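You operate a simulated robot arm through the tools that you are given. There is no shell and no other tool. Be economical: measure what you need, move in short steps, check, and stop when the job is done.

You are at the controls of a simulated two-armed robot. One attempt, no reset.

## Task
Pipette 5 ml from tube 26 into each of the two empty tubes.
Fine: the tubes in the pipette stand; fit a tip first, drop it in the tip bin after; spill nothing.
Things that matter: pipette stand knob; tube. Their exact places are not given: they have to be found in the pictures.

It is judged by the outcome, as a careful person would: the job done as asked, and still so three seconds after it is handed in. It fails if anything else is knocked over, pushed out of place, dropped, spilled or broken.

## Robot
Two 7-joint arms with two-finger grippers on one trunk, on a base that drives. Base frame: it is fixed to the floor where the robot stands at the start and does not move with it; the origin is under the middle of the robot, x ahead of it, y to its left, z up. Readings come in m, rad, newtons and seconds.
The left shoulder is at the start at [0.024, 0.157, 1.358], the right one opposite. With the tool pointing down near the work surface each hand reaches from about 0.1 to 0.68 m from the robot's upright axis, wherever it stands, measured 20 degrees to its own side. Places, roughly: pipette stand knob [0.4, -0.1, 0.9]. Payload 2.45 kg a hand.
The tool frame of a hand sits at the grasp point between the pads (the TCP): z along the fingers, y along the line on which they close. The tips reach 0.026 m beyond it. Largest opening 0.096 m; the body of the gripper starts 0.069 m behind the TCP.
Orientation is that of the tool frame in the base frame, as [roll, pitch, yaw] about the fixed x, y, z axes, in that order (R = Rz(yaw) Ry(pitch) Rx(roll)). With the fingers straight down and closing along the base's y, the tool's x points along the base's -x, its y along +y and its z along -z.

## Interface
- The arms move only by the tool drive_tool. It takes "left_rows", "right_rows" or both (then of equal length, played together; a hand with none holds still); each is a list of rows, each a list of 3 entries, a list of its own where there are three numbers: the turn, a rotation vector about the base's x, y, z in units of 4 degrees (1.0 is 4 degrees), then the shift along the base's x, y, z in units of 30 mm (1.0 is 30 mm), then the opening, from 0 (shut) to 1 (fully open). In form: [[[ax, ay, az], [x, y, z], claw], ...]. A call has 1 to 12 rows; each row shifts and turns the commanded pose from where the row before left it. A call with a number of a shift or a turn outside -1 to 1 is refused whole. A row lasts 0.2 s, in which the tool goes at most 0.05 m and 0.15 rad; a call with a longer step from one row to the next is refused whole, and so is a gripper value outside its range. Where a pose cannot be reached the arm comes as near as it can. A force on the tool above 80 N (or 10 N above the force at the start of the call, whichever is more), or a blocked arm, ends the call early, and 0.2 s more pass. Each finger halts on what it meets, pressing with about 22 N; the grip force reading is that of the motor and also rises with nothing between the fingers. The clock runs only during rows and for 0.2 s after the last one: add rows that do not move to give the fingers time. The reply holds the time, the measured pose of the TCP, the force on the tool along the base axes, the opening and the grip force, in the units named above and with some noise, with the torque about the TCP (base axes, N m) and any sound that the robot's microphone picked up.
- Cameras (640 x 400 px; columns grow to the right, rows downward): "scene" is now at [0.048, -0.0268, 1.842]; the picture's right is [-0.25, -0.97, -0.00], its down [-0.82, 0.21, -0.53] and it looks along [0.51, -0.13, -0.85] (base axes); focal length 260 px, centre (320, 200). "left" rides on the left gripper at [0.082, -0.003, -0.098] in its tool frame; the picture's right is [0.04, 1.00, 0.00], its down [-0.73, 0.03, -0.68] and it looks along [-0.68, 0.03, 0.73] (tool axes); focal length 256 px, centre (320, 200). "right" rides on the right gripper at [0.082, 0.003, -0.098] in its tool frame; the picture's right is [-0.04, 1.00, 0.00], its down [-0.73, -0.03, -0.68] and it looks along [-0.68, -0.03, 0.73] (tool axes); focal length 256 px, centre (320, 200).
- get_image(camera): a new picture of that camera. The clock stands still meanwhile.
- move_column(by): slides the trunk up (or, below 0, down) by that many m; the arms and the scene camera ride with it, the base frame stays. It gives what a move gives, with no picture.
- drive_base(legs): drives the robot by 1 to 6 legs, each [ahead, left, turn to the left] in m, m and rad, along the robot's own axes; the way and the turn of a leg run together, so that a leg with both is an arc; at most 1.5 m and 3.142 rad a leg. The arms and the cameras ride along, it lands a little off, and it stops where it bumps. It gives what a move gives.
- pan_tilt(pan, tilt): turns the head with the scene camera to pan (to the left, within 2.094 rad either way) and tilt (down, from -0.506 to 1.204), counted from straight ahead of the robot. It gives what a move gives.
- measure_at(camera, pixels): there is no depth. For up to 12 entries [column, row, z] of the newest picture of that camera ("zoom" is the newest enlarged one), the place [x, y] in the base frame at which the ray of that pixel passes the height z, good to about 0.002 m, but the place of the scene camera against the robot may be out by one fixed shift of up to 0.025 m in any direction. The clock stands still meanwhile.
- inspect(camera, box): a new picture of the part [left, top, right, bottom] of that camera's present view, enlarged. The clock stands still meanwhile.
- finish_job(): hands the job in; it is judged then, once.

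Keep the steps short. Do not move on a guess: measure, check each grasp and each placing, and mend mistakes. In all there are 80 turns and 58 pictures (those below and enlarged ones count). Leave the grippers open and the arms clear of the work at the hand-in unless told otherwise, and finish with a single line.

The tools are called as name(argument=value, ...) on one line, values as JSON. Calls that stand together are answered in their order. drive_tool: Moves the arms, as the interface text tells. Its arguments: {"type":"object","properties":{"left_rows":{"type":"array","items":{"type":"array"}},"right_rows":{"type":"array","items":{"type":"array"}}},"required":[]} The other tools are called the same way: move_column (by) slides the trunk up or down; drive_base (legs) drives the base; pan_tilt (pan, tilt) turns the head that bears the scene camera; get_image (camera) takes a picture; measure_at (camera, pixels) gives the place at which the rays of pixels pass given heights; inspect (camera, box) takes an enlarged picture of a part of a camera's view; finish_job () hands the job in.

At the start:

```text
time_s: 0.0
left_ee_pos: [0.3827, -0.0025, 1.3969]
left_tcp_rot: [3.14, 0.002, 3.141]
left_force: [0.7, -0.2, -0.7]
left_moment: [0.04, 0.0, 0.01]
left_opening: 0.0961
left_gripper_force: 0.0
right_ee_pos: [0.3157, -0.417, 1.3482]
right_tcp_rot: [3.141, -0.002, 3.141]
right_force: [-0.4, 0.3, -1.1]
right_moment: [0.01, 0.02, -0.03]
right_opening: 0.096
right_gripper_force: 0.0
trunk travel left (down, up): [-0.525, 0.042]
robot x, y, heading: [0.0012, -0.0001, 0.003]
head pan, tilt: [-0.255, 1.011]
```

scene: 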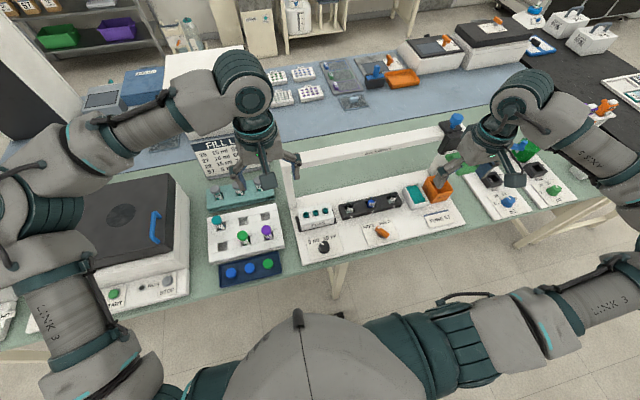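
right: 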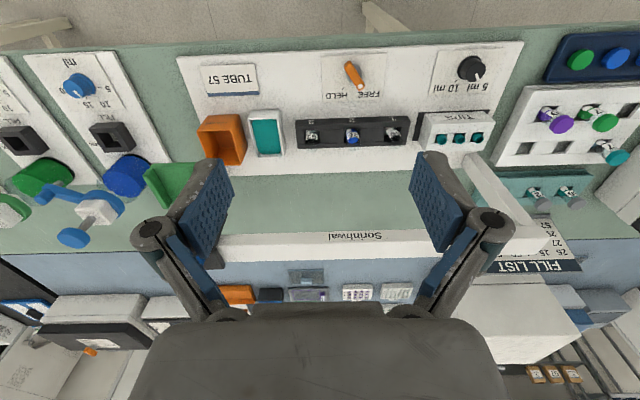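
left: 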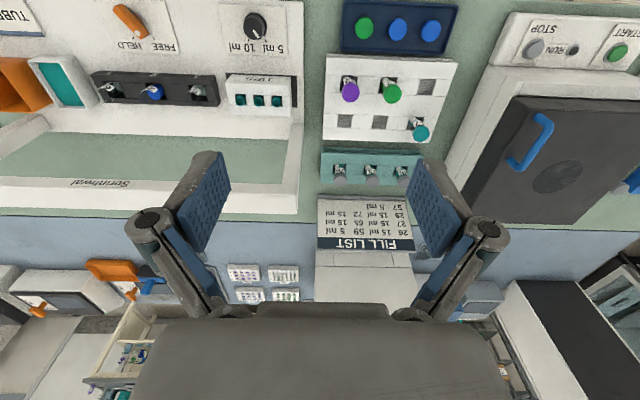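

I see a pipette stand with a knob, a lever (HELD/FREE), tips, three tubes in a black rack, and a bin. I'll enlarge these to read them.

inspect(camera="right", box=[170, 40, 530, 265])

inspect(camera="scene", box=[270, 100, 510, 280])

inspect(camera="left", box=[300, 0, 480, 260])

```text
1.78 times, centred on (350, 152) of right
```

zoom: 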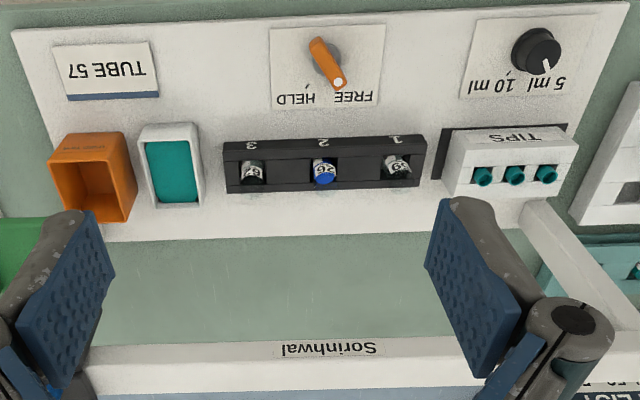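

```text
2.22 times, centred on (390, 190) of scene
```

zoom: 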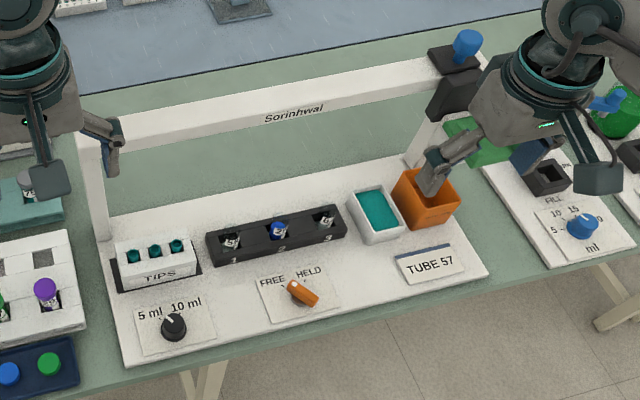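

```text
1.54 times, centred on (390, 130) of left
```

zoom: 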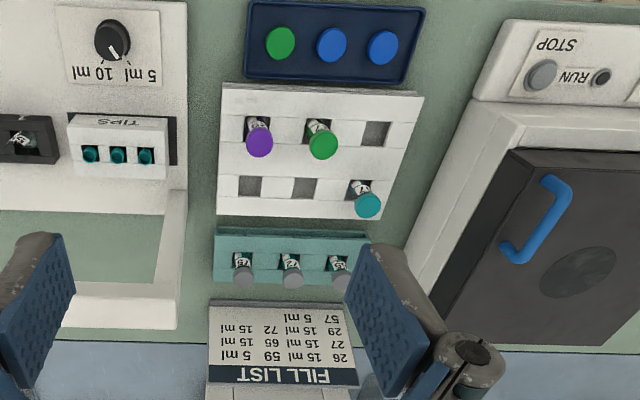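

The slots hold empty, 26 with a blue top, and empty. There is a carriage on the beam at the right. I'll measure rough places and enlarge the carriage and tubes.

measure_at(camera="right", pixels=[[470, 68, 0.9], [352, 75, 0.9], [311, 134, 0.9], [352, 135, 0.9], [392, 132, 0.9], [265, 132, 0.9], [222, 140, 0.9], [459, 138, 0.9], [358, 236, 1.0], [73, 237, 1.0], [96, 210, 1.0], [126, 175, 0.95]])

inspect(camera="right", box=[0, 130, 230, 270])

inspect(camera="right", box=[290, 100, 500, 160])

```text
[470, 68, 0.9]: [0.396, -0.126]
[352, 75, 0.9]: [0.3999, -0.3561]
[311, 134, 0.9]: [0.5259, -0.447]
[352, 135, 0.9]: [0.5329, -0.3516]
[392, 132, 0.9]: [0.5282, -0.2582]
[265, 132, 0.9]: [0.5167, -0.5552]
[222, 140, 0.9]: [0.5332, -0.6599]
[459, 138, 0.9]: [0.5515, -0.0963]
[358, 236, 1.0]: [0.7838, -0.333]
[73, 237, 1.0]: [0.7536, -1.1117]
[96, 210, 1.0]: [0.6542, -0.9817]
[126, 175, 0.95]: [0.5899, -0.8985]
```

```text
2.78 times, centred on (115, 200) of right
```

zoom: 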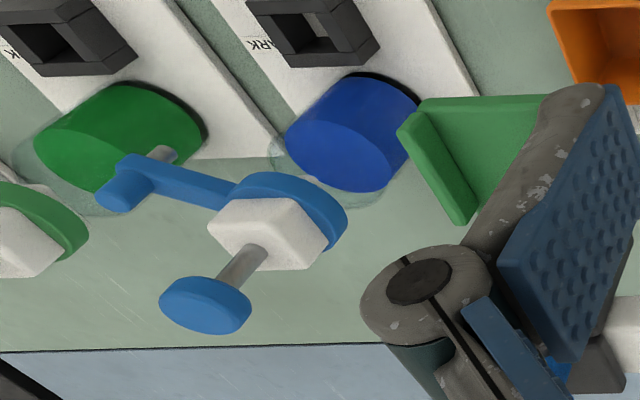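

```text
3.05 times, centred on (395, 130) of right
```

zoom: 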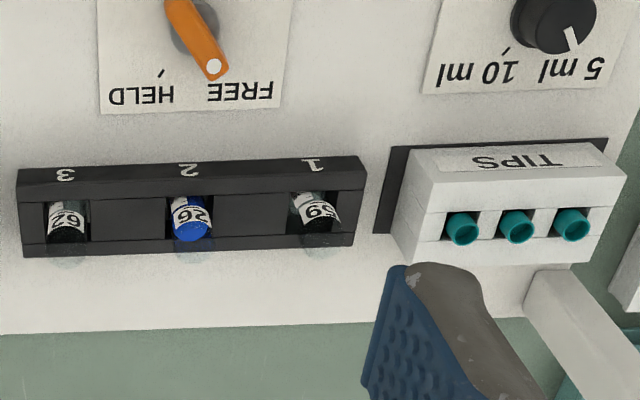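

The right gripper's finger hides the carriage. I'll move the right hand 0.22 m to the right at its present height, so its camera sees the carriage between the fingers.

drive_tool(right_rows=[[[0, 0, 0], [0, -1, 0], 1], [[0, 0, 0], [0, -1, 0], 1], [[0, 0, 0], [0, -1, 0], 1], [[0, 0, 0], [0, -1, 0], 1], [[0, 0, 0], [0, -1, 0], 1], [[0, 0, 0], [0, -1, 0], 1], [[0, 0, 0], [0, -1, 0], 1]])

get_image(camera="right")

inspect(camera="scene", box=[380, 90, 520, 230])

```text
time_s: 1.6
left_ee_pos: [0.3821, 0.001, 1.3998]
left_tcp_rot: [3.141, -0.001, 3.141]
left_force: [-0.1, 0.4, 0.4]
left_moment: [0.01, -0.04, -0.02]
left_opening: 0.096
left_gripper_force: 0.0
right_ee_pos: [0.3131, -0.5663, 1.3467]
right_tcp_rot: [-3.14, 0.001, 3.138]
right_force: [-0.8, 0.5, -0.3]
right_moment: [-0.01, 0.01, 0.0]
right_opening: 0.096
right_gripper_force: 0.1
right hand out of reach, approached as far as the arm can: row 6, 7
trunk travel left (down, up): [-0.525, 0.042]
robot x, y, heading: [0.0004, 0.0004, -0.001]
head pan, tilt: [-0.255, 1.011]
```

```text
49 pictures are left
```

right: 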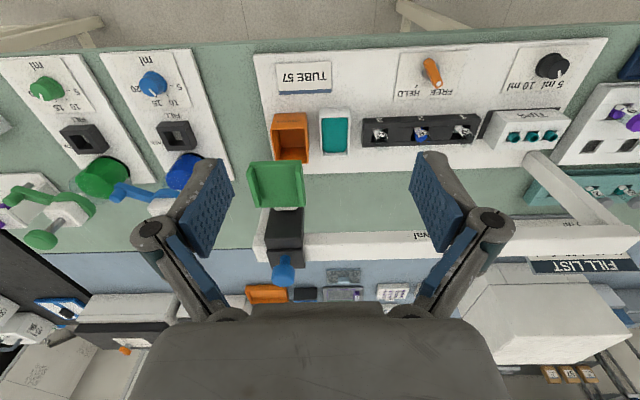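

```text
2.86 times, centred on (450, 160) of scene
```

zoom: 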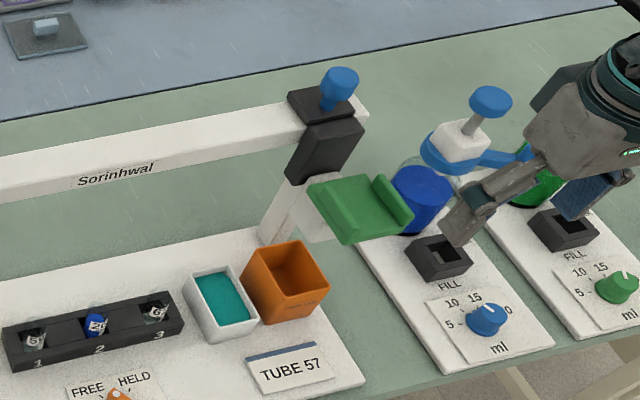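

The carriage has a blue knob on top and a green handle in front. I'll enlarge it.

inspect(camera="right", box=[220, 100, 400, 300])

measure_at(camera="right", pixels=[[284, 272, 1.05], [284, 272, 1.15], [275, 187, 0.95], [275, 187, 1.05], [287, 225, 1.05], [305, 250, 1.05], [380, 133, 0.93], [421, 132, 0.93], [462, 131, 0.93], [335, 132, 0.93], [291, 138, 0.93], [550, 66, 0.9]])

```text
2.00 times, centred on (310, 200) of right
```

zoom: 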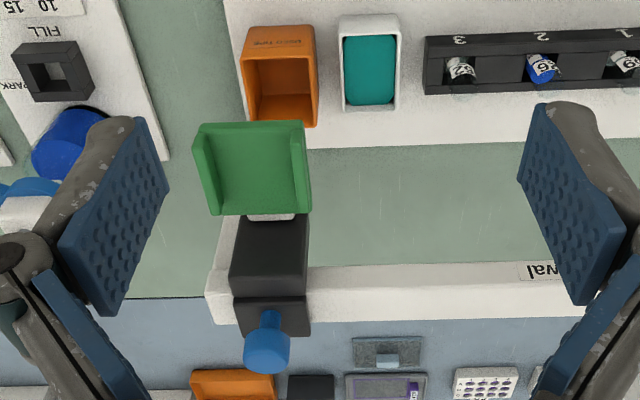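

```text
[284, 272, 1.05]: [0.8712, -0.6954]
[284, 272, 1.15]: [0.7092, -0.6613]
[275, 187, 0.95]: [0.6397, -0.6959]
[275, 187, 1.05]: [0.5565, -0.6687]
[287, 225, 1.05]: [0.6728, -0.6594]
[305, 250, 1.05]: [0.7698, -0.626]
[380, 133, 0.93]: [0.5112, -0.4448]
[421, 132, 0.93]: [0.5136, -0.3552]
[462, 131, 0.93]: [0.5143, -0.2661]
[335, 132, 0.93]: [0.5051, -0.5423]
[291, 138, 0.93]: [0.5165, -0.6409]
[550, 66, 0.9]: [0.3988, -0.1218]
```

I'll zoom in strongly on the carriage from the scene camera, and on the volume knob, lever and tube mouths.

inspect(camera="scene", box=[425, 105, 485, 200])

inspect(camera="scene", box=[295, 185, 415, 260])

```text
4.21 times, centred on (455, 152) of scene
```

zoom: 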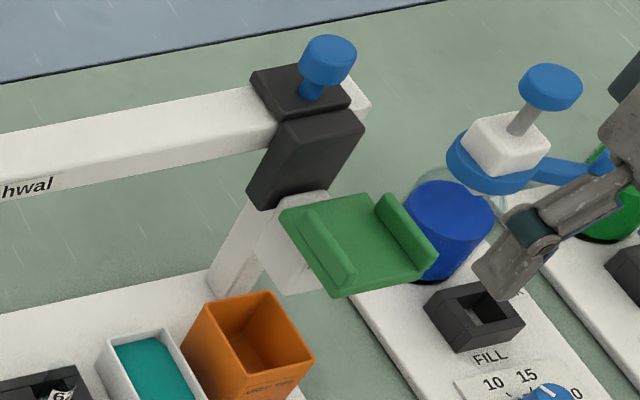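

```text
5.33 times, centred on (355, 222) of scene
```

zoom: 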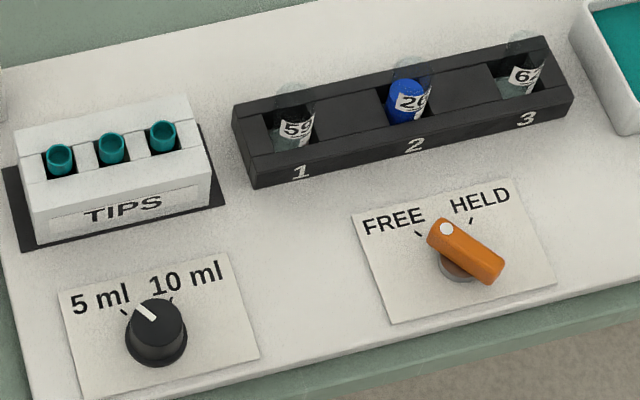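

The tubes read 59, 26 (with blue liquid, open) and 62. The carriage mechanism is still unclear, so I'll lower the right hand and tilt its camera up for a more level look at it.

drive_tool(right_rows=[[[0, 0, 0], [-0.5, 0, -1], 1], [[0, 0, 0], [-0.5, 0, -1], 1], [[0, -1, 0], [0, 0, -1], 1], [[0, -1, 0], [0, 0, -1], 1], [[0, -1, 0], [0, 0, -1], 1], [[0, -1, 0], [0, 0, -1], 1], [[0, -1, 0], [0, 0, -0.5], 1], [[0, -1, 0], [0, 0, 0], 1], [[0, 0, 0], [0, 0, 0], 1]])

get_image(camera="right")

```text
time_s: 3.6
left_ee_pos: [0.3808, 0.0001, 1.3975]
left_tcp_rot: [-3.141, 0.001, -3.141]
left_force: [0.5, 0.8, -0.3]
left_moment: [0.03, -0.02, -0.04]
left_opening: 0.096
left_gripper_force: 0.0
right_ee_pos: [0.2961, -0.5484, 1.1586]
right_tcp_rot: [-3.138, 0.421, 3.139]
right_force: [-0.3, -0.1, 0.7]
right_moment: [0.02, 0.02, 0.02]
right_opening: 0.0959
right_gripper_force: 0.0
right hand out of reach, approached as far as the arm can: row 3, 4, 5, 7
trunk travel left (down, up): [-0.525, 0.042]
robot x, y, heading: [0.0033, 0.0016, -0.001]
head pan, tilt: [-0.255, 1.011]
```

```text
44 pictures are left
```

right: 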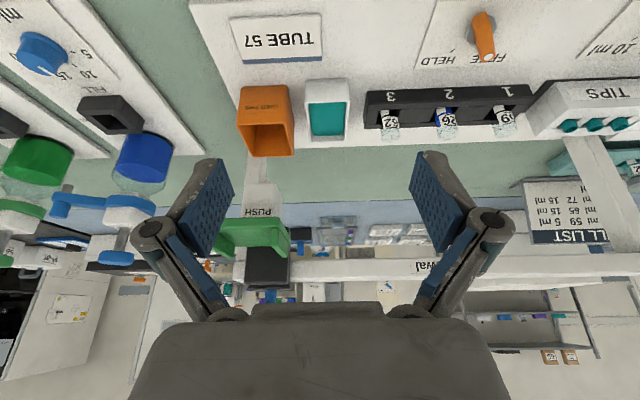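

inspect(camera="right", box=[200, 160, 330, 300])

inspect(camera="right", box=[350, 70, 640, 150])

measure_at(camera="right", pixels=[[262, 187, 0.92], [262, 187, 0.98], [262, 187, 1.04], [250, 240, 1.04], [250, 240, 1.1], [250, 240, 1.0]])

```text
2.86 times, centred on (265, 230) of right
```

zoom: 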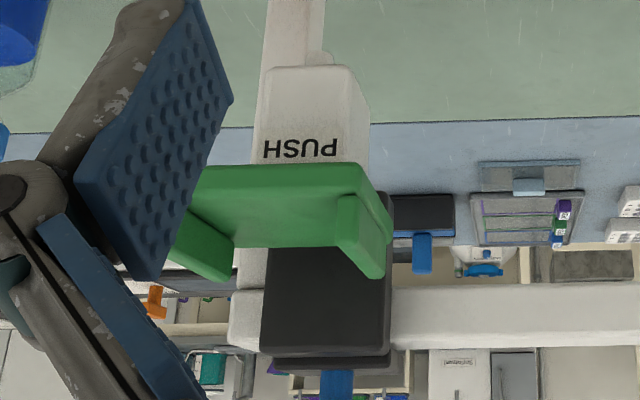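

```text
2.21 times, centred on (495, 110) of right
```

zoom: 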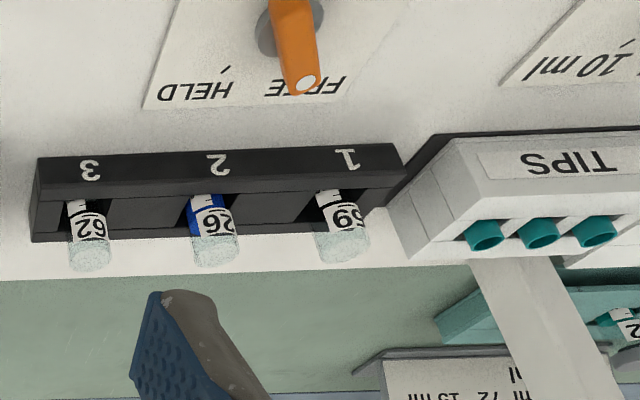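

```text
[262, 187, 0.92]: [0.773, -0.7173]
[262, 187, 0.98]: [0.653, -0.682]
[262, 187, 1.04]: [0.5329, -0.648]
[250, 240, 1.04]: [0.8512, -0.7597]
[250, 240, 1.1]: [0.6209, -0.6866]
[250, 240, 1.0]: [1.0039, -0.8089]
```

The hinged parts are clear now:
- A green tray marked PUSH is at about (0.50, -0.64, 1.12), on a white pipette head.
- The carriage rides on the beam and has a blue knob at about (0.63, -0.64, 1.2).

These are too far from where the robot stands. I'll level and raise the right hand, then drive right and a little ahead.

drive_tool(right_rows=[[[0, 1, 0], [0, 0.5, 1], 1], [[0, 1, 0], [0, 0.5, 1], 1], [[0, 1, 0], [0, 0.5, 1], 1], [[0, 1, 0], [0, 0.5, 1], 1], [[0, 1, 0], [0, 0.5, 1], 1], [[0, 1, 0], [0, 0.5, 1], 1], [[0, 0, 0], [0, 0.5, 1], 1]])

drive_base(legs=[[0, -0.36, 0]])

drive_base(legs=[[0.06, 0, 0]])

pan_tilt(pan=0.0, tilt=0.85)

get_image(camera="scene")

```text
time_s: 5.2
left_ee_pos: [0.3798, 0.0022, 1.3998]
left_tcp_rot: [-3.14, 0.004, 3.141]
left_force: [1.8, 0.6, -0.2]
left_moment: [-0.02, -0.02, -0.03]
left_opening: 0.0958
left_gripper_force: 0.1
right_ee_pos: [0.2945, -0.4429, 1.3721]
right_tcp_rot: [-3.14, 0.002, 3.14]
right_force: [0.9, 0.2, -0.9]
right_moment: [-0.03, 0.01, 0.01]
right_opening: 0.0961
right_gripper_force: 0.2
trunk travel left (down, up): [-0.525, 0.042]
robot x, y, heading: [-0.0025, 0.0029, 0.005]
head pan, tilt: [-0.255, 1.011]
```

```text
time_s: 7.5
left_ee_pos: [0.3807, -0.3209, 1.3988]
left_tcp_rot: [-3.118, 0.002, 3.142]
left_force: [1.6, 1.0, 0.7]
left_moment: [-0.01, 0.13, -0.02]
left_opening: 0.096
left_gripper_force: 0.1
right_ee_pos: [0.2951, -0.77, 1.3809]
right_tcp_rot: [-3.115, 0.0, 3.141]
right_force: [-0.5, -1.5, 0.4]
right_moment: [0.12, -0.06, 0.03]
right_opening: 0.096
right_gripper_force: 0.1
trunk travel left (down, up): [-0.525, 0.042]
robot x, y, heading: [-0.0045, -0.3512, -0.005]
head pan, tilt: [-0.255, 1.011]
```

```text
time_s: 8.5
left_ee_pos: [0.4254, -0.3162, 1.4044]
left_tcp_rot: [-3.117, 0.016, -3.14]
left_force: [0.8, -0.3, 1.0]
left_moment: [0.01, 0.02, 0.03]
left_opening: 0.0961
left_gripper_force: 0.0
right_ee_pos: [0.3389, -0.764, 1.3835]
right_tcp_rot: [-3.114, 0.012, -3.139]
right_force: [-0.5, -0.8, 0.0]
right_moment: [0.04, -0.05, 0.03]
right_opening: 0.096
right_gripper_force: 0.0
trunk travel left (down, up): [-0.525, 0.042]
robot x, y, heading: [0.0613, -0.3478, 0.0]
head pan, tilt: [-0.255, 1.011]
```

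```text
time_s: 9.2
left_ee_pos: [0.4343, -0.3347, 1.4018]
left_tcp_rot: [-3.131, 0.008, -3.14]
left_force: [-0.2, -1.1, -0.7]
left_moment: [0.02, 0.0, 0.01]
left_opening: 0.0963
left_gripper_force: 0.0
right_ee_pos: [0.347, -0.7842, 1.376]
right_tcp_rot: [-3.128, 0.008, -3.141]
right_force: [0.1, -0.1, -0.1]
right_moment: [0.01, 0.0, 0.06]
right_opening: 0.0962
right_gripper_force: 0.0
trunk travel left (down, up): [-0.525, 0.042]
robot x, y, heading: [0.0645, -0.349, 0.0]
head pan, tilt: [0.0, 0.85]
```

```text
41 pictures are left
```

scene: 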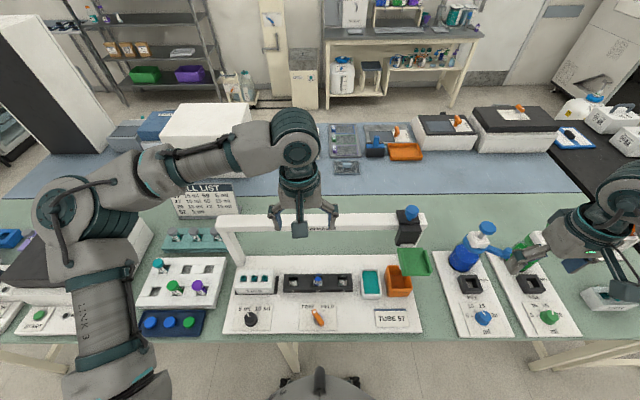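

The drive went cleanly. Now I'll check the volume knob pointer up close from the left camera, and move the right hand toward the tray line (y -0.64).

drive_tool(right_rows=[[[0, 0, 0], [0, 1, 0], 0], [[0, 0, 0], [0, 1, -0.5], 0], [[0, 0, 0], [0, 1, -0.5], 0], [[0, 0, 0], [0, 1, -0.5], 0], [[0, 0, 0], [0, 0.8, 0], 0], [[0, 0, 0], [0, 0, 0], 0]])

get_image(camera="right")

inspect(camera="left", box=[300, 0, 540, 150])

```text
time_s: 10.6
left_ee_pos: [0.4389, -0.3118, 1.4017]
left_tcp_rot: [-3.116, 0.005, -3.137]
left_force: [0.2, 0.9, -0.7]
left_moment: [-0.02, 0.06, -0.02]
left_opening: 0.0958
left_gripper_force: 0.1
right_ee_pos: [0.3518, -0.6167, 1.3378]
right_tcp_rot: [-3.11, 0.003, -3.138]
right_force: [-0.4, -0.7, -0.3]
right_moment: [0.02, 0.01, 0.02]
right_opening: 0.0001
right_gripper_force: 22.2
trunk travel left (down, up): [-0.525, 0.042]
robot x, y, heading: [0.0594, -0.3468, -0.001]
head pan, tilt: [0.0, 0.85]
```

```text
40 pictures are left
```

right: 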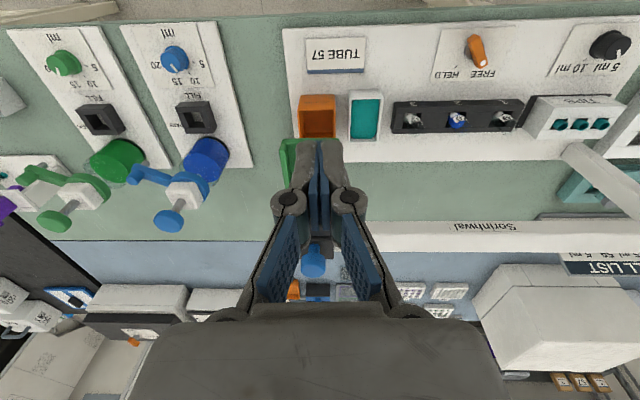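

```text
2.67 times, centred on (420, 75) of left
```

zoom: 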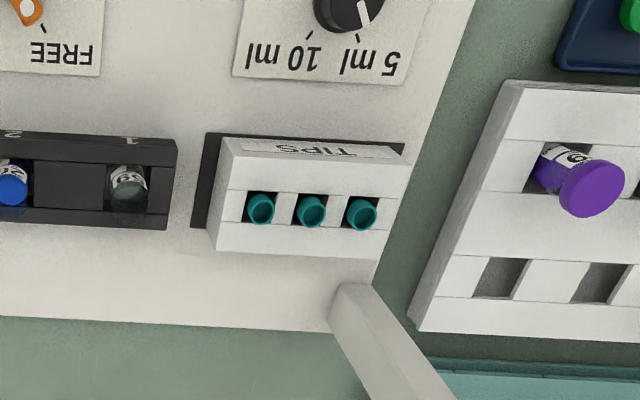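

The knob pointer may sit beyond the 5 ml tick, so I'll zoom in on it tightly.

inspect(camera="scene", box=[232, 300, 280, 330])

inspect(camera="left", box=[515, 20, 595, 70])

measure_at(camera="right", pixels=[[320, 20, 0.87], [610, 45, 0.9], [320, 260, 1.2], [500, 230, 1.12], [575, 150, 1.1]])

```text
13.33 times, centred on (256, 315) of scene
```

zoom: 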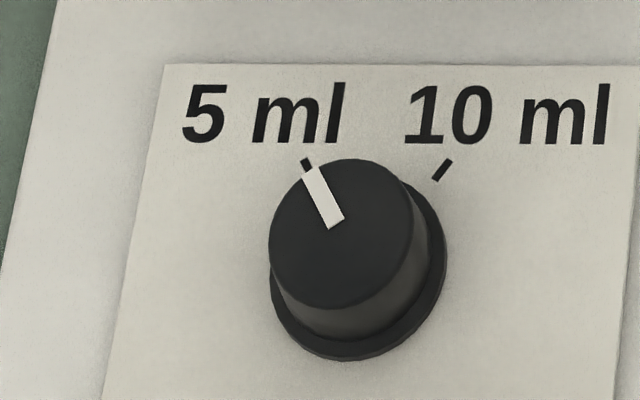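

```text
8.00 times, centred on (555, 45) of left
```

zoom: 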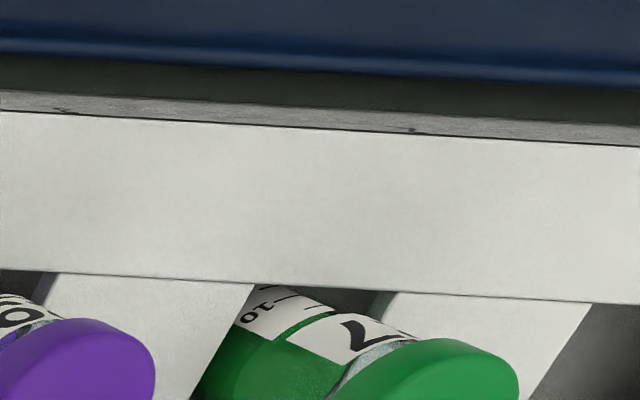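

```text
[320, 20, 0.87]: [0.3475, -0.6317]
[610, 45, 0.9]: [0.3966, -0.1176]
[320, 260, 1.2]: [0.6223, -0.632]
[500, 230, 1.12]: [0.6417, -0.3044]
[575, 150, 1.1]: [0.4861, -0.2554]
```

The volume knob points at 5 ml, so I'll leave it alone. Next I'll look at the pipette head with the left camera, which sees it from the side.

get_image(camera="left")

inspect(camera="scene", box=[370, 195, 450, 310])

```text
36 pictures are left
```

left: 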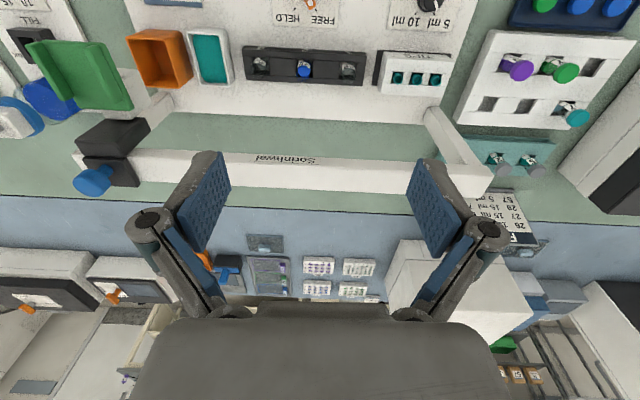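

```text
3.48 times, centred on (410, 252) of scene
```

zoom: 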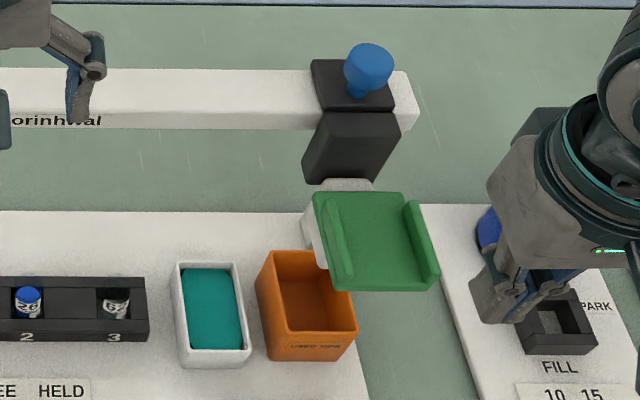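

I'll bring the closed right fingers over the green tray (about 0.49, -0.645), stopping well above it, and then look.

drive_tool(right_rows=[[[0, 0, 0], [1, -0.5, 0], 0], [[0, 0, 0], [1, -0.5, 0], 0], [[0, 0, 0], [1, 0, 0], 0], [[0, 0, 0], [1, 0, 0], 0], [[0, 0, 0], [0.7, 0, -0.7], 0], [[0, 0, 0], [0, 0, -1], 0], [[0, 0, 0], [0, 0, -1], 0], [[0, 0, 0], [0, 0, -1], 0], [[0, 0, 0], [0, 0, 0], 0]])

inspect(camera="scene", box=[360, 170, 480, 310])

inspect(camera="left", box=[0, 0, 240, 220])

```text
time_s: 12.6
left_ee_pos: [0.4395, -0.3104, 1.4016]
left_tcp_rot: [-3.114, 0.006, -3.137]
left_force: [0.9, -0.1, 1.1]
left_moment: [-0.05, 0.08, 0.02]
left_opening: 0.0963
left_gripper_force: 0.0
right_ee_pos: [0.4954, -0.6474, 1.2246]
right_tcp_rot: [-3.109, 0.004, -3.138]
right_force: [1.4, 0.0, 0.8]
right_moment: [-0.02, 0.04, 0.02]
right_opening: 0.0003
right_gripper_force: 22.2
trunk travel left (down, up): [-0.525, 0.042]
robot x, y, heading: [0.0593, -0.3434, 0.001]
head pan, tilt: [0.0, 0.85]
```

```text
2.86 times, centred on (420, 240) of scene
```

zoom: 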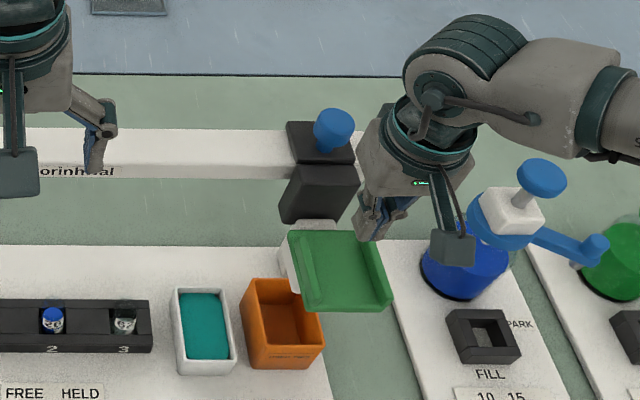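

```text
1.82 times, centred on (120, 110) of left
```

zoom: 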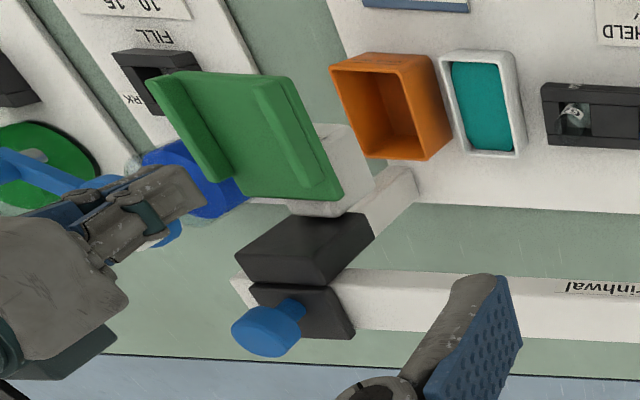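

The fingertips are over the tray within about 1 cm. I'll go down 60 mm and look again.

drive_tool(right_rows=[[[0, 0, 0], [-0.2, -0.1, -1], 0], [[0, 0, 0], [0, 0, -1], 0], [[0, 0, 0], [0, 0, 0], 0]])

inspect(camera="left", box=[0, 0, 200, 180])

```text
time_s: 13.4
left_ee_pos: [0.4379, -0.3065, 1.4021]
left_tcp_rot: [-3.113, 0.004, -3.136]
left_force: [1.4, 0.4, 1.0]
left_moment: [0.04, 0.07, -0.01]
left_opening: 0.0958
left_gripper_force: 0.1
right_ee_pos: [0.4871, -0.646, 1.1656]
right_tcp_rot: [-3.109, 0.003, -3.137]
right_force: [0.2, 0.2, 1.0]
right_moment: [-0.05, 0.03, 0.02]
right_opening: 0.0
right_gripper_force: 22.2
trunk travel left (down, up): [-0.525, 0.042]
robot x, y, heading: [0.0595, -0.3446, 0.002]
head pan, tilt: [0.0, 0.85]
```

```text
2.22 times, centred on (100, 90) of left
```

zoom: 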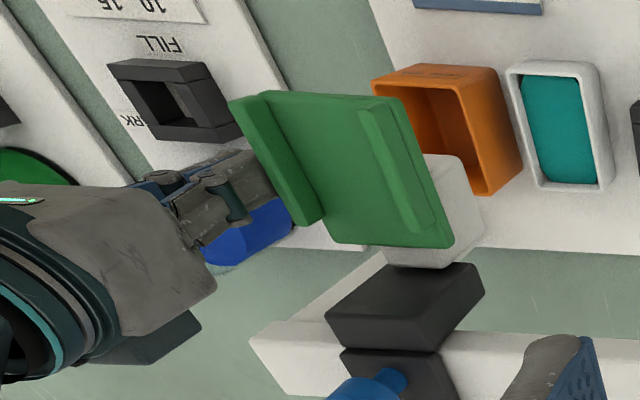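

The gripper now appears to be behind the tray's right wall, and the carriage has shifted about 3 cm. I'll look with the right camera before doing anything more.

get_image(camera="right")

inspect(camera="scene", box=[360, 190, 460, 300])

```text
31 pictures are left
```

right: 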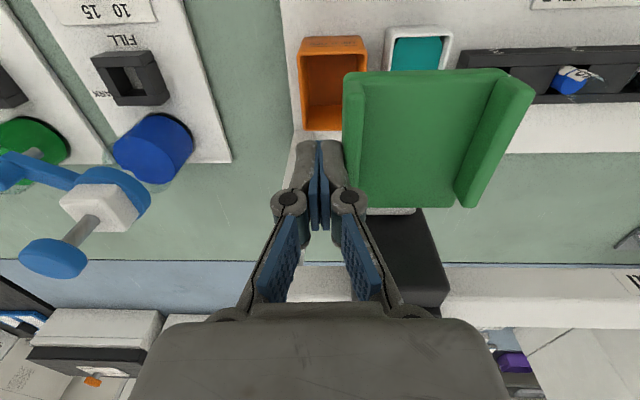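

```text
3.64 times, centred on (410, 245) of scene
```

zoom: 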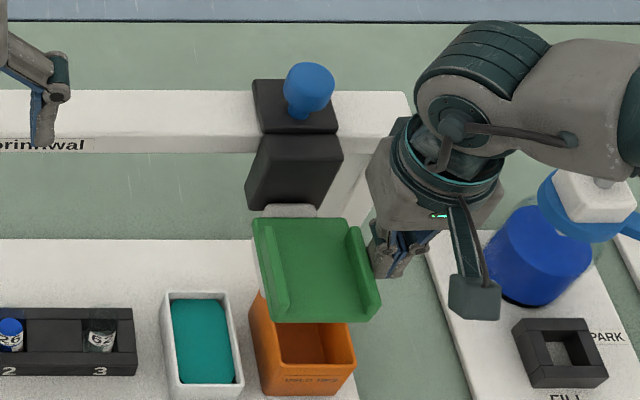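

The fingers came down outside the tray on its right side and nudged the freely sliding carriage, which did no harm. The tray centre is now about (0.50, -0.585). I'll lift, shift left 60 mm and check.

drive_tool(right_rows=[[[0, 0, 0], [0, -0.3, 0.7], 0], [[0, 0, 0], [0, 0, 1], 0], [[0, 0, 0], [0, 0.3, 0.3], 0], [[0, 0, 0], [0, 1, 0], 0], [[0, 0, 0], [0.4, 1, 0], 0], [[0, 0, 0], [0, 0, 0], 0]])

get_image(camera="right")

```text
time_s: 14.8
left_ee_pos: [0.4373, -0.3461, 1.4007]
left_tcp_rot: [-3.137, 0.006, -3.14]
left_force: [0.0, -1.1, -0.5]
left_moment: [0.02, -0.04, 0.02]
left_opening: 0.0959
left_gripper_force: 0.1
right_ee_pos: [0.5, -0.6201, 1.2183]
right_tcp_rot: [-3.13, 0.005, 3.141]
right_force: [-0.8, -0.1, 0.7]
right_moment: [0.03, -0.02, 0.0]
right_opening: 0.0001
right_gripper_force: 22.0
trunk travel left (down, up): [-0.525, 0.042]
robot x, y, heading: [0.0604, -0.3477, -0.008]
head pan, tilt: [0.0, 0.85]
```

```text
29 pictures are left
```

right: 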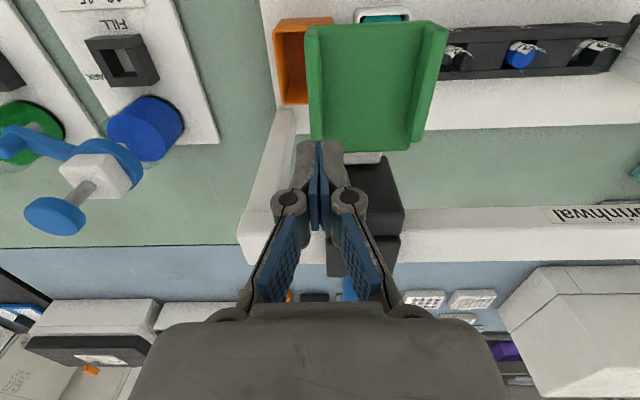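

The tray centre measures (0.495, -0.583) and the hand is at y -0.62. I'll shift 36 mm left, then go down in small steps to just above the tray floor.

drive_tool(right_rows=[[[0, 0, 0], [0, 0.6, 0], 0], [[0, 0, 0], [0, 0.6, 0], 0], [[0, 0, 0], [0, 0, 0], 0], [[0, 0, 0], [0, 0, 0], 0]])

drive_tool(right_rows=[[[0, 0, 0], [0, 0, -0.7], 0], [[0, 0, 0], [0, 0, -0.7], 0], [[0, 0, 0], [0, 0, 0], 0]])

get_image(camera="right")

```text
time_s: 15.8
left_ee_pos: [0.4372, -0.3495, 1.4002]
left_tcp_rot: [-3.137, 0.005, -3.14]
left_force: [-0.3, 0.5, -0.1]
left_moment: [0.01, -0.06, 0.0]
left_opening: 0.0962
left_gripper_force: 0.1
right_ee_pos: [0.4989, -0.5881, 1.2174]
right_tcp_rot: [-3.135, 0.003, -3.14]
right_force: [-0.7, -0.1, -0.7]
right_moment: [0.03, 0.04, -0.03]
right_opening: 0.0001
right_gripper_force: 22.2
trunk travel left (down, up): [-0.525, 0.042]
robot x, y, heading: [0.0637, -0.3502, -0.002]
head pan, tilt: [0.0, 0.85]
```

```text
time_s: 16.6
left_ee_pos: [0.4386, -0.3049, 1.4015]
left_tcp_rot: [-3.11, 0.005, -3.138]
left_force: [0.7, -0.2, -0.3]
left_moment: [-0.04, 0.09, 0.0]
left_opening: 0.096
left_gripper_force: 0.2
right_ee_pos: [0.4979, -0.5501, 1.1828]
right_tcp_rot: [-3.106, 0.001, -3.137]
right_force: [-0.4, -0.3, -0.6]
right_moment: [-0.07, -0.01, -0.01]
right_opening: 0.0
right_gripper_force: 22.1
trunk travel left (down, up): [-0.525, 0.042]
robot x, y, heading: [0.0599, -0.3431, -0.002]
head pan, tilt: [0.0, 0.85]
```

```text
28 pictures are left
```

right: 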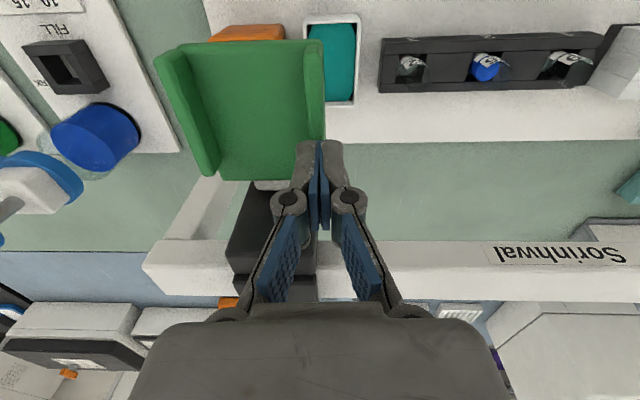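

The robot body rocks about 4 cm at hand height between two leans, so the hand has drifted to the left wall. I'll move the left arm left to settle the lean, lift the right hand a little, and check that it stays settled.

drive_tool(left_rows=[[[0, 0, 0], [0, 1, 0], 1], [[0, 0, 0], [0, 1, 0], 1], [[0, 0, 0], [0, 1, 0], 1], [[0, 0, 0], [0, 1, 0], 1], [[0, 0, 0], [0, 1, 0], 1], [[0, 0, 0], [0, 1, 0], 1], [[0, 0, 0], [0, 0, 0], 1]], right_rows=[[[0, 0, 0], [0, 0, 0.5], 0], [[0, 0, 0], [0, -0.5, 0.5], 0], [[0, 0, 0], [0, -0.5, 0], 0], [[0, 0, 0], [0, 0, 0], 0], [[0, 0, 0], [0, 0, 0], 0], [[0, 0, 0], [0, 0, 0], 0], [[0, 0, 0], [0, 0, 0], 0]])

drive_tool(right_rows=[[[0, 0, 0], [0, 0, 0], 0], [[0, 0, 0], [0, 0, 0], 0], [[0, 0, 0], [0, 0, 0], 0]])

get_image(camera="right")

```text
time_s: 18.2
left_ee_pos: [0.4374, -0.1394, 1.4007]
left_tcp_rot: [-3.122, 0.004, -3.138]
left_force: [0.0, 0.3, -0.4]
left_moment: [-0.03, 0.0, -0.02]
left_opening: 0.0962
left_gripper_force: 0.0
right_ee_pos: [0.4976, -0.5914, 1.2108]
right_tcp_rot: [-3.115, 0.002, -3.139]
right_force: [0.6, 0.5, -0.5]
right_moment: [-0.01, 0.0, 0.0]
right_opening: 0.0001
right_gripper_force: 21.3
trunk travel left (down, up): [-0.525, 0.042]
robot x, y, heading: [0.0606, -0.3427, 0.001]
head pan, tilt: [0.0, 0.85]
```

```text
time_s: 19.2
left_ee_pos: [0.4334, -0.1247, 1.3983]
left_tcp_rot: [-3.108, 0.007, -3.14]
left_force: [-0.3, 0.7, 0.0]
left_moment: [-0.06, 0.02, 0.0]
left_opening: 0.0961
left_gripper_force: 0.1
right_ee_pos: [0.494, -0.578, 1.2156]
right_tcp_rot: [-3.101, 0.006, -3.141]
right_force: [0.6, -0.4, 0.5]
right_moment: [-0.09, 0.05, -0.01]
right_opening: 0.0
right_gripper_force: 22.1
trunk travel left (down, up): [-0.525, 0.042]
robot x, y, heading: [0.0634, -0.3498, 0.0]
head pan, tilt: [0.0, 0.85]
stopped in row 3 (right hand): the arm was blocked; the commanded pose is now the measured one
```

```text
27 pictures are left
```

right: 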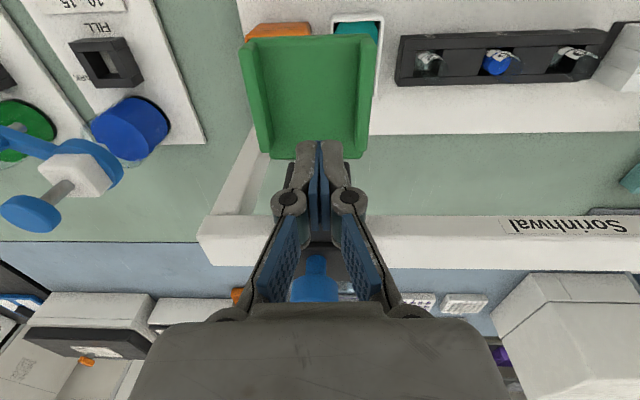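

The hand is now centred over the tray. I'll go down 50 mm and read the force.

drive_tool(right_rows=[[[0, 0, 0], [0, 0, -0.8], 0], [[0, 0, 0], [0, 0, -0.8], 0], [[0, 0, 0], [0, 0, 0], 0]])

get_image(camera="right")

```text
time_s: 20.0
left_ee_pos: [0.4338, -0.1715, 1.4064]
left_tcp_rot: [-3.139, 0.011, 3.137]
left_force: [-0.6, -1.0, -0.1]
left_moment: [0.06, -0.03, 0.0]
left_opening: 0.096
left_gripper_force: 0.0
right_ee_pos: [0.4949, -0.6208, 1.1598]
right_tcp_rot: [-3.13, 0.004, 3.137]
right_force: [0.1, -11.8, 3.3]
right_moment: [0.02, -0.03, 0.01]
right_opening: 0.0
right_gripper_force: 22.2
trunk travel left (down, up): [-0.525, 0.042]
robot x, y, heading: [0.0616, -0.3576, -0.002]
head pan, tilt: [0.0, 0.85]
```

```text
26 pictures are left
```

right: 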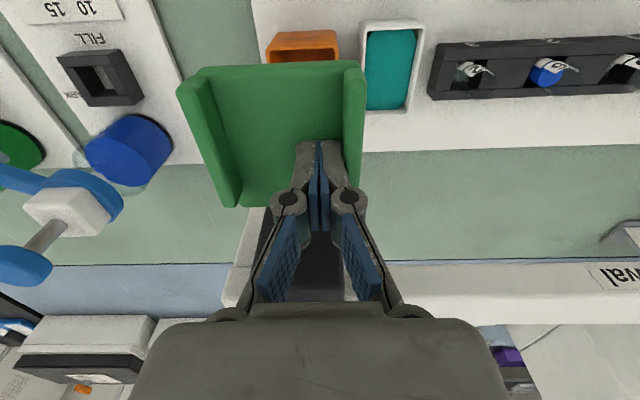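

The hand is inside the tray against its left wall with an 11.8 N side force, and the carriage has gone back to y of about -0.64. I'll hold still briefly to see whether it settles.

drive_tool(right_rows=[[[0, 0, 0], [0, 0, 0], 0], [[0, 0, 0], [0, 0, 0], 0]])

drive_tool(right_rows=[[[0, 0, 0], [0, 0, 0], 0], [[0, 0, 0], [0, 0, 0], 0], [[0, 0, 0], [0, 0, 0], 0], [[0, 0, 0], [0, 0, 0], 0], [[0, 0, 0], [0, 0, 0], 0]])

```text
time_s: 20.6
left_ee_pos: [0.4349, -0.1423, 1.4001]
left_tcp_rot: [-3.118, 0.008, -3.141]
left_force: [1.0, 0.6, -0.8]
left_moment: [0.01, -0.02, 0.0]
left_opening: 0.0959
left_gripper_force: 0.0
right_ee_pos: [0.4947, -0.5909, 1.1661]
right_tcp_rot: [-3.115, 0.004, -3.141]
right_force: [0.0, 4.7, 2.6]
right_moment: [-0.05, -0.06, 0.04]
right_opening: 0.0
right_gripper_force: 22.1
trunk travel left (down, up): [-0.525, 0.042]
robot x, y, heading: [0.0662, -0.3548, -0.001]
head pan, tilt: [0.0, 0.85]
```

```text
time_s: 22.0
left_ee_pos: [0.4299, -0.18, 1.4065]
left_tcp_rot: [-3.138, 0.015, 3.133]
left_force: [-0.1, 0.1, -0.7]
left_moment: [0.0, -0.04, 0.01]
left_opening: 0.0961
left_gripper_force: 0.1
right_ee_pos: [0.4904, -0.6273, 1.1615]
right_tcp_rot: [-3.135, 0.006, 3.131]
right_force: [0.2, -0.4, 0.8]
right_moment: [0.02, 0.01, -0.02]
right_opening: 0.0
right_gripper_force: 21.7
trunk travel left (down, up): [-0.525, 0.042]
robot x, y, heading: [0.0589, -0.3614, -0.001]
head pan, tilt: [0.0, 0.85]
stopped in row 5 (right hand): the arm was blocked; the commanded pose is now the measured one
```

The body keeps rocking, which suggests the base is touching something such as a table leg. I'll lift the right hand out of the tray, back off about 8 cm, and see whether it becomes steady.

drive_tool(right_rows=[[[0, 0, 0], [0, 0, 1], 0], [[0, 0, 0], [0, 0, 1], 0], [[0, 0, 0], [0, 0, 1], 0], [[0, 0, 0], [0, 0, 0], 0]])

drive_base(legs=[[-0.08, 0, 0]])

drive_tool(right_rows=[[[0, 0, 0], [0, 0, 0], 0], [[0, 0, 0], [0, 0, 0], 0], [[0, 0, 0], [0, 0, 0], 0], [[0, 0, 0], [0, 0, 0], 0]])

drive_tool(right_rows=[[[0, 0, 0], [0, 0, 0], 0], [[0, 0, 0], [0, 0, 0], 0], [[0, 0, 0], [0, 0, 0], 0]])

drive_tool(right_rows=[[[0, 0, 0], [0, 0, 0], 0], [[0, 0, 0], [0, 0, 0], 0]])

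```text
time_s: 23.0
left_ee_pos: [0.4307, -0.177, 1.4057]
left_tcp_rot: [-3.137, 0.013, 3.133]
left_force: [0.5, -0.1, -1.0]
left_moment: [0.0, 0.02, -0.02]
left_opening: 0.0957
left_gripper_force: 0.0
right_ee_pos: [0.4914, -0.6273, 1.2505]
right_tcp_rot: [-3.133, 0.005, 3.132]
right_force: [-0.1, -0.1, -0.2]
right_moment: [0.07, 0.0, 0.0]
right_opening: 0.0
right_gripper_force: 22.2
trunk travel left (down, up): [-0.525, 0.042]
robot x, y, heading: [0.0592, -0.3648, -0.002]
head pan, tilt: [0.0, 0.85]
```

```text
time_s: 24.1
left_ee_pos: [0.3626, -0.162, 1.4007]
left_tcp_rot: [-3.128, 0.003, 3.134]
left_force: [-0.2, -0.5, -0.1]
left_moment: [0.06, 0.04, 0.01]
left_opening: 0.096
left_gripper_force: 0.1
right_ee_pos: [0.4223, -0.6127, 1.2483]
right_tcp_rot: [-3.12, -0.002, 3.134]
right_force: [0.0, 0.0, -0.4]
right_moment: [0.0, 0.04, 0.01]
right_opening: 0.0
right_gripper_force: 21.9
trunk travel left (down, up): [-0.525, 0.042]
robot x, y, heading: [-0.0202, -0.3584, -0.001]
head pan, tilt: [0.0, 0.85]
```

```text
time_s: 25.1
left_ee_pos: [0.3423, -0.1419, 1.4029]
left_tcp_rot: [-3.115, 0.019, 3.137]
left_force: [0.2, 0.1, -0.2]
left_moment: [0.02, -0.03, -0.02]
left_opening: 0.0961
left_gripper_force: 0.0
right_ee_pos: [0.4025, -0.593, 1.258]
right_tcp_rot: [-3.106, 0.011, 3.136]
right_force: [-0.7, 0.4, 0.1]
right_moment: [0.0, 0.0, -0.01]
right_opening: 0.0
right_gripper_force: 22.1
trunk travel left (down, up): [-0.525, 0.042]
robot x, y, heading: [-0.018, -0.3596, -0.002]
head pan, tilt: [0.0, 0.85]
```

```text
time_s: 26.1
left_ee_pos: [0.3448, -0.135, 1.401]
left_tcp_rot: [-3.105, 0.018, 3.133]
left_force: [0.6, -0.2, 0.3]
left_moment: [-0.03, 0.02, -0.01]
left_opening: 0.0958
left_gripper_force: 0.1
right_ee_pos: [0.4044, -0.5888, 1.2609]
right_tcp_rot: [-3.098, 0.011, 3.133]
right_force: [-0.7, -0.1, 0.8]
right_moment: [0.0, 0.0, -0.02]
right_opening: 0.0
right_gripper_force: 22.2
trunk travel left (down, up): [-0.525, 0.042]
robot x, y, heading: [-0.0189, -0.3644, 0.001]
head pan, tilt: [0.0, 0.85]
stopped in row 3 (right hand): the arm was blocked; the commanded pose is now the measured one
```

```text
time_s: 26.9
left_ee_pos: [0.341, -0.1881, 1.4093]
left_tcp_rot: [-3.138, 0.023, 3.119]
left_force: [0.0, -1.2, 0.1]
left_moment: [0.1, -0.01, -0.03]
left_opening: 0.096
left_gripper_force: 0.0
right_ee_pos: [0.3996, -0.6395, 1.2531]
right_tcp_rot: [-3.133, 0.01, 3.123]
right_force: [0.6, -1.5, 0.1]
right_moment: [0.04, -0.02, -0.01]
right_opening: 0.0
right_gripper_force: 22.3
trunk travel left (down, up): [-0.525, 0.042]
robot x, y, heading: [-0.0185, -0.3697, -0.002]
head pan, tilt: [0.0, 0.85]
stopped in row 2 (right hand): the arm was blocked; the commanded pose is now the measured one
```

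It is still rocking even when standing still, and forces on the hands are small. I'll look down past the arms and body for any contact.

pan_tilt(pan=-0.3, tilt=1.2)

get_image(camera="scene")

```text
time_s: 27.7
left_ee_pos: [0.3398, -0.1888, 1.4095]
left_tcp_rot: [-3.136, 0.02, 3.121]
left_force: [-0.1, -0.4, -0.1]
left_moment: [0.07, -0.01, -0.02]
left_opening: 0.096
left_gripper_force: 0.1
right_ee_pos: [0.4012, -0.6376, 1.2558]
right_tcp_rot: [-3.132, 0.01, 3.123]
right_force: [0.0, -0.4, -1.3]
right_moment: [-0.04, -0.01, -0.01]
right_opening: 0.0001
right_gripper_force: 22.4
trunk travel left (down, up): [-0.525, 0.042]
robot x, y, heading: [-0.0177, -0.3753, -0.011]
head pan, tilt: [-0.3, 1.201]
```

```text
25 pictures are left
```

scene: 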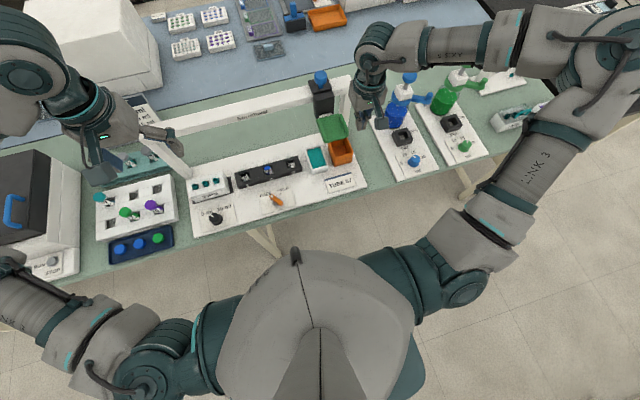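

I see no contact. I'll wait longer with no motion to see whether the rocking dies out.

drive_tool(left_rows=[[[0, 0, 0], [0, 0, 0], 1], [[0, 0, 0], [0, 0, 0], 1], [[0, 0, 0], [0, 0, 0], 1], [[0, 0, 0], [0, 0, 0], 1], [[0, 0, 0], [0, 0, 0], 1], [[0, 0, 0], [0, 0, 0], 1], [[0, 0, 0], [0, 0, 0], 1], [[0, 0, 0], [0, 0, 0], 1], [[0, 0, 0], [0, 0, 0], 1], [[0, 0, 0], [0, 0, 0], 1]])

drive_tool(left_rows=[[[0, 0, 0], [0, 0, 0], 1]])

drive_tool(left_rows=[[[0, 0, 0], [0, 0, 0], 1]])

```text
time_s: 29.9
left_ee_pos: [0.3417, -0.1833, 1.4081]
left_tcp_rot: [-3.136, 0.021, 3.123]
left_force: [-0.8, -1.7, 0.2]
left_moment: [0.05, 0.0, -0.02]
left_opening: 0.0959
left_gripper_force: 0.1
right_ee_pos: [0.4011, -0.6344, 1.2551]
right_tcp_rot: [-3.129, 0.01, 3.128]
right_force: [1.3, -0.4, 0.5]
right_moment: [-0.03, 0.0, 0.0]
right_opening: 0.0
right_gripper_force: 22.1
trunk travel left (down, up): [-0.525, 0.042]
robot x, y, heading: [-0.0185, -0.3728, -0.006]
head pan, tilt: [-0.3, 1.201]
```

```text
time_s: 30.5
left_ee_pos: [0.3372, -0.1615, 1.4058]
left_tcp_rot: [-3.124, 0.023, 3.128]
left_force: [0.4, -0.2, -0.3]
left_moment: [0.02, 0.0, 0.01]
left_opening: 0.0959
left_gripper_force: 0.0
right_ee_pos: [0.3977, -0.6142, 1.2597]
right_tcp_rot: [-3.119, 0.014, 3.132]
right_force: [0.2, -1.0, -0.8]
right_moment: [-0.01, -0.02, -0.01]
right_opening: 0.0
right_gripper_force: 22.2
trunk travel left (down, up): [-0.525, 0.042]
robot x, y, heading: [-0.0173, -0.3654, -0.001]
head pan, tilt: [-0.3, 1.201]
stopped in row 1 (left hand): the arm was blocked; the commanded pose is now the measured one
```

```text
time_s: 30.9
left_ee_pos: [0.3362, -0.1717, 1.4081]
left_tcp_rot: [-3.134, 0.022, 3.129]
left_force: [-0.4, -0.1, 0.5]
left_moment: [0.03, -0.01, 0.0]
left_opening: 0.0959
left_gripper_force: 0.0
right_ee_pos: [0.3989, -0.6223, 1.2555]
right_tcp_rot: [-3.127, 0.013, 3.133]
right_force: [0.2, -0.3, 0.2]
right_moment: [0.02, -0.02, 0.0]
right_opening: 0.0001
right_gripper_force: 22.2
trunk travel left (down, up): [-0.525, 0.042]
robot x, y, heading: [-0.0159, -0.3667, -0.007]
head pan, tilt: [-0.3, 1.201]
```

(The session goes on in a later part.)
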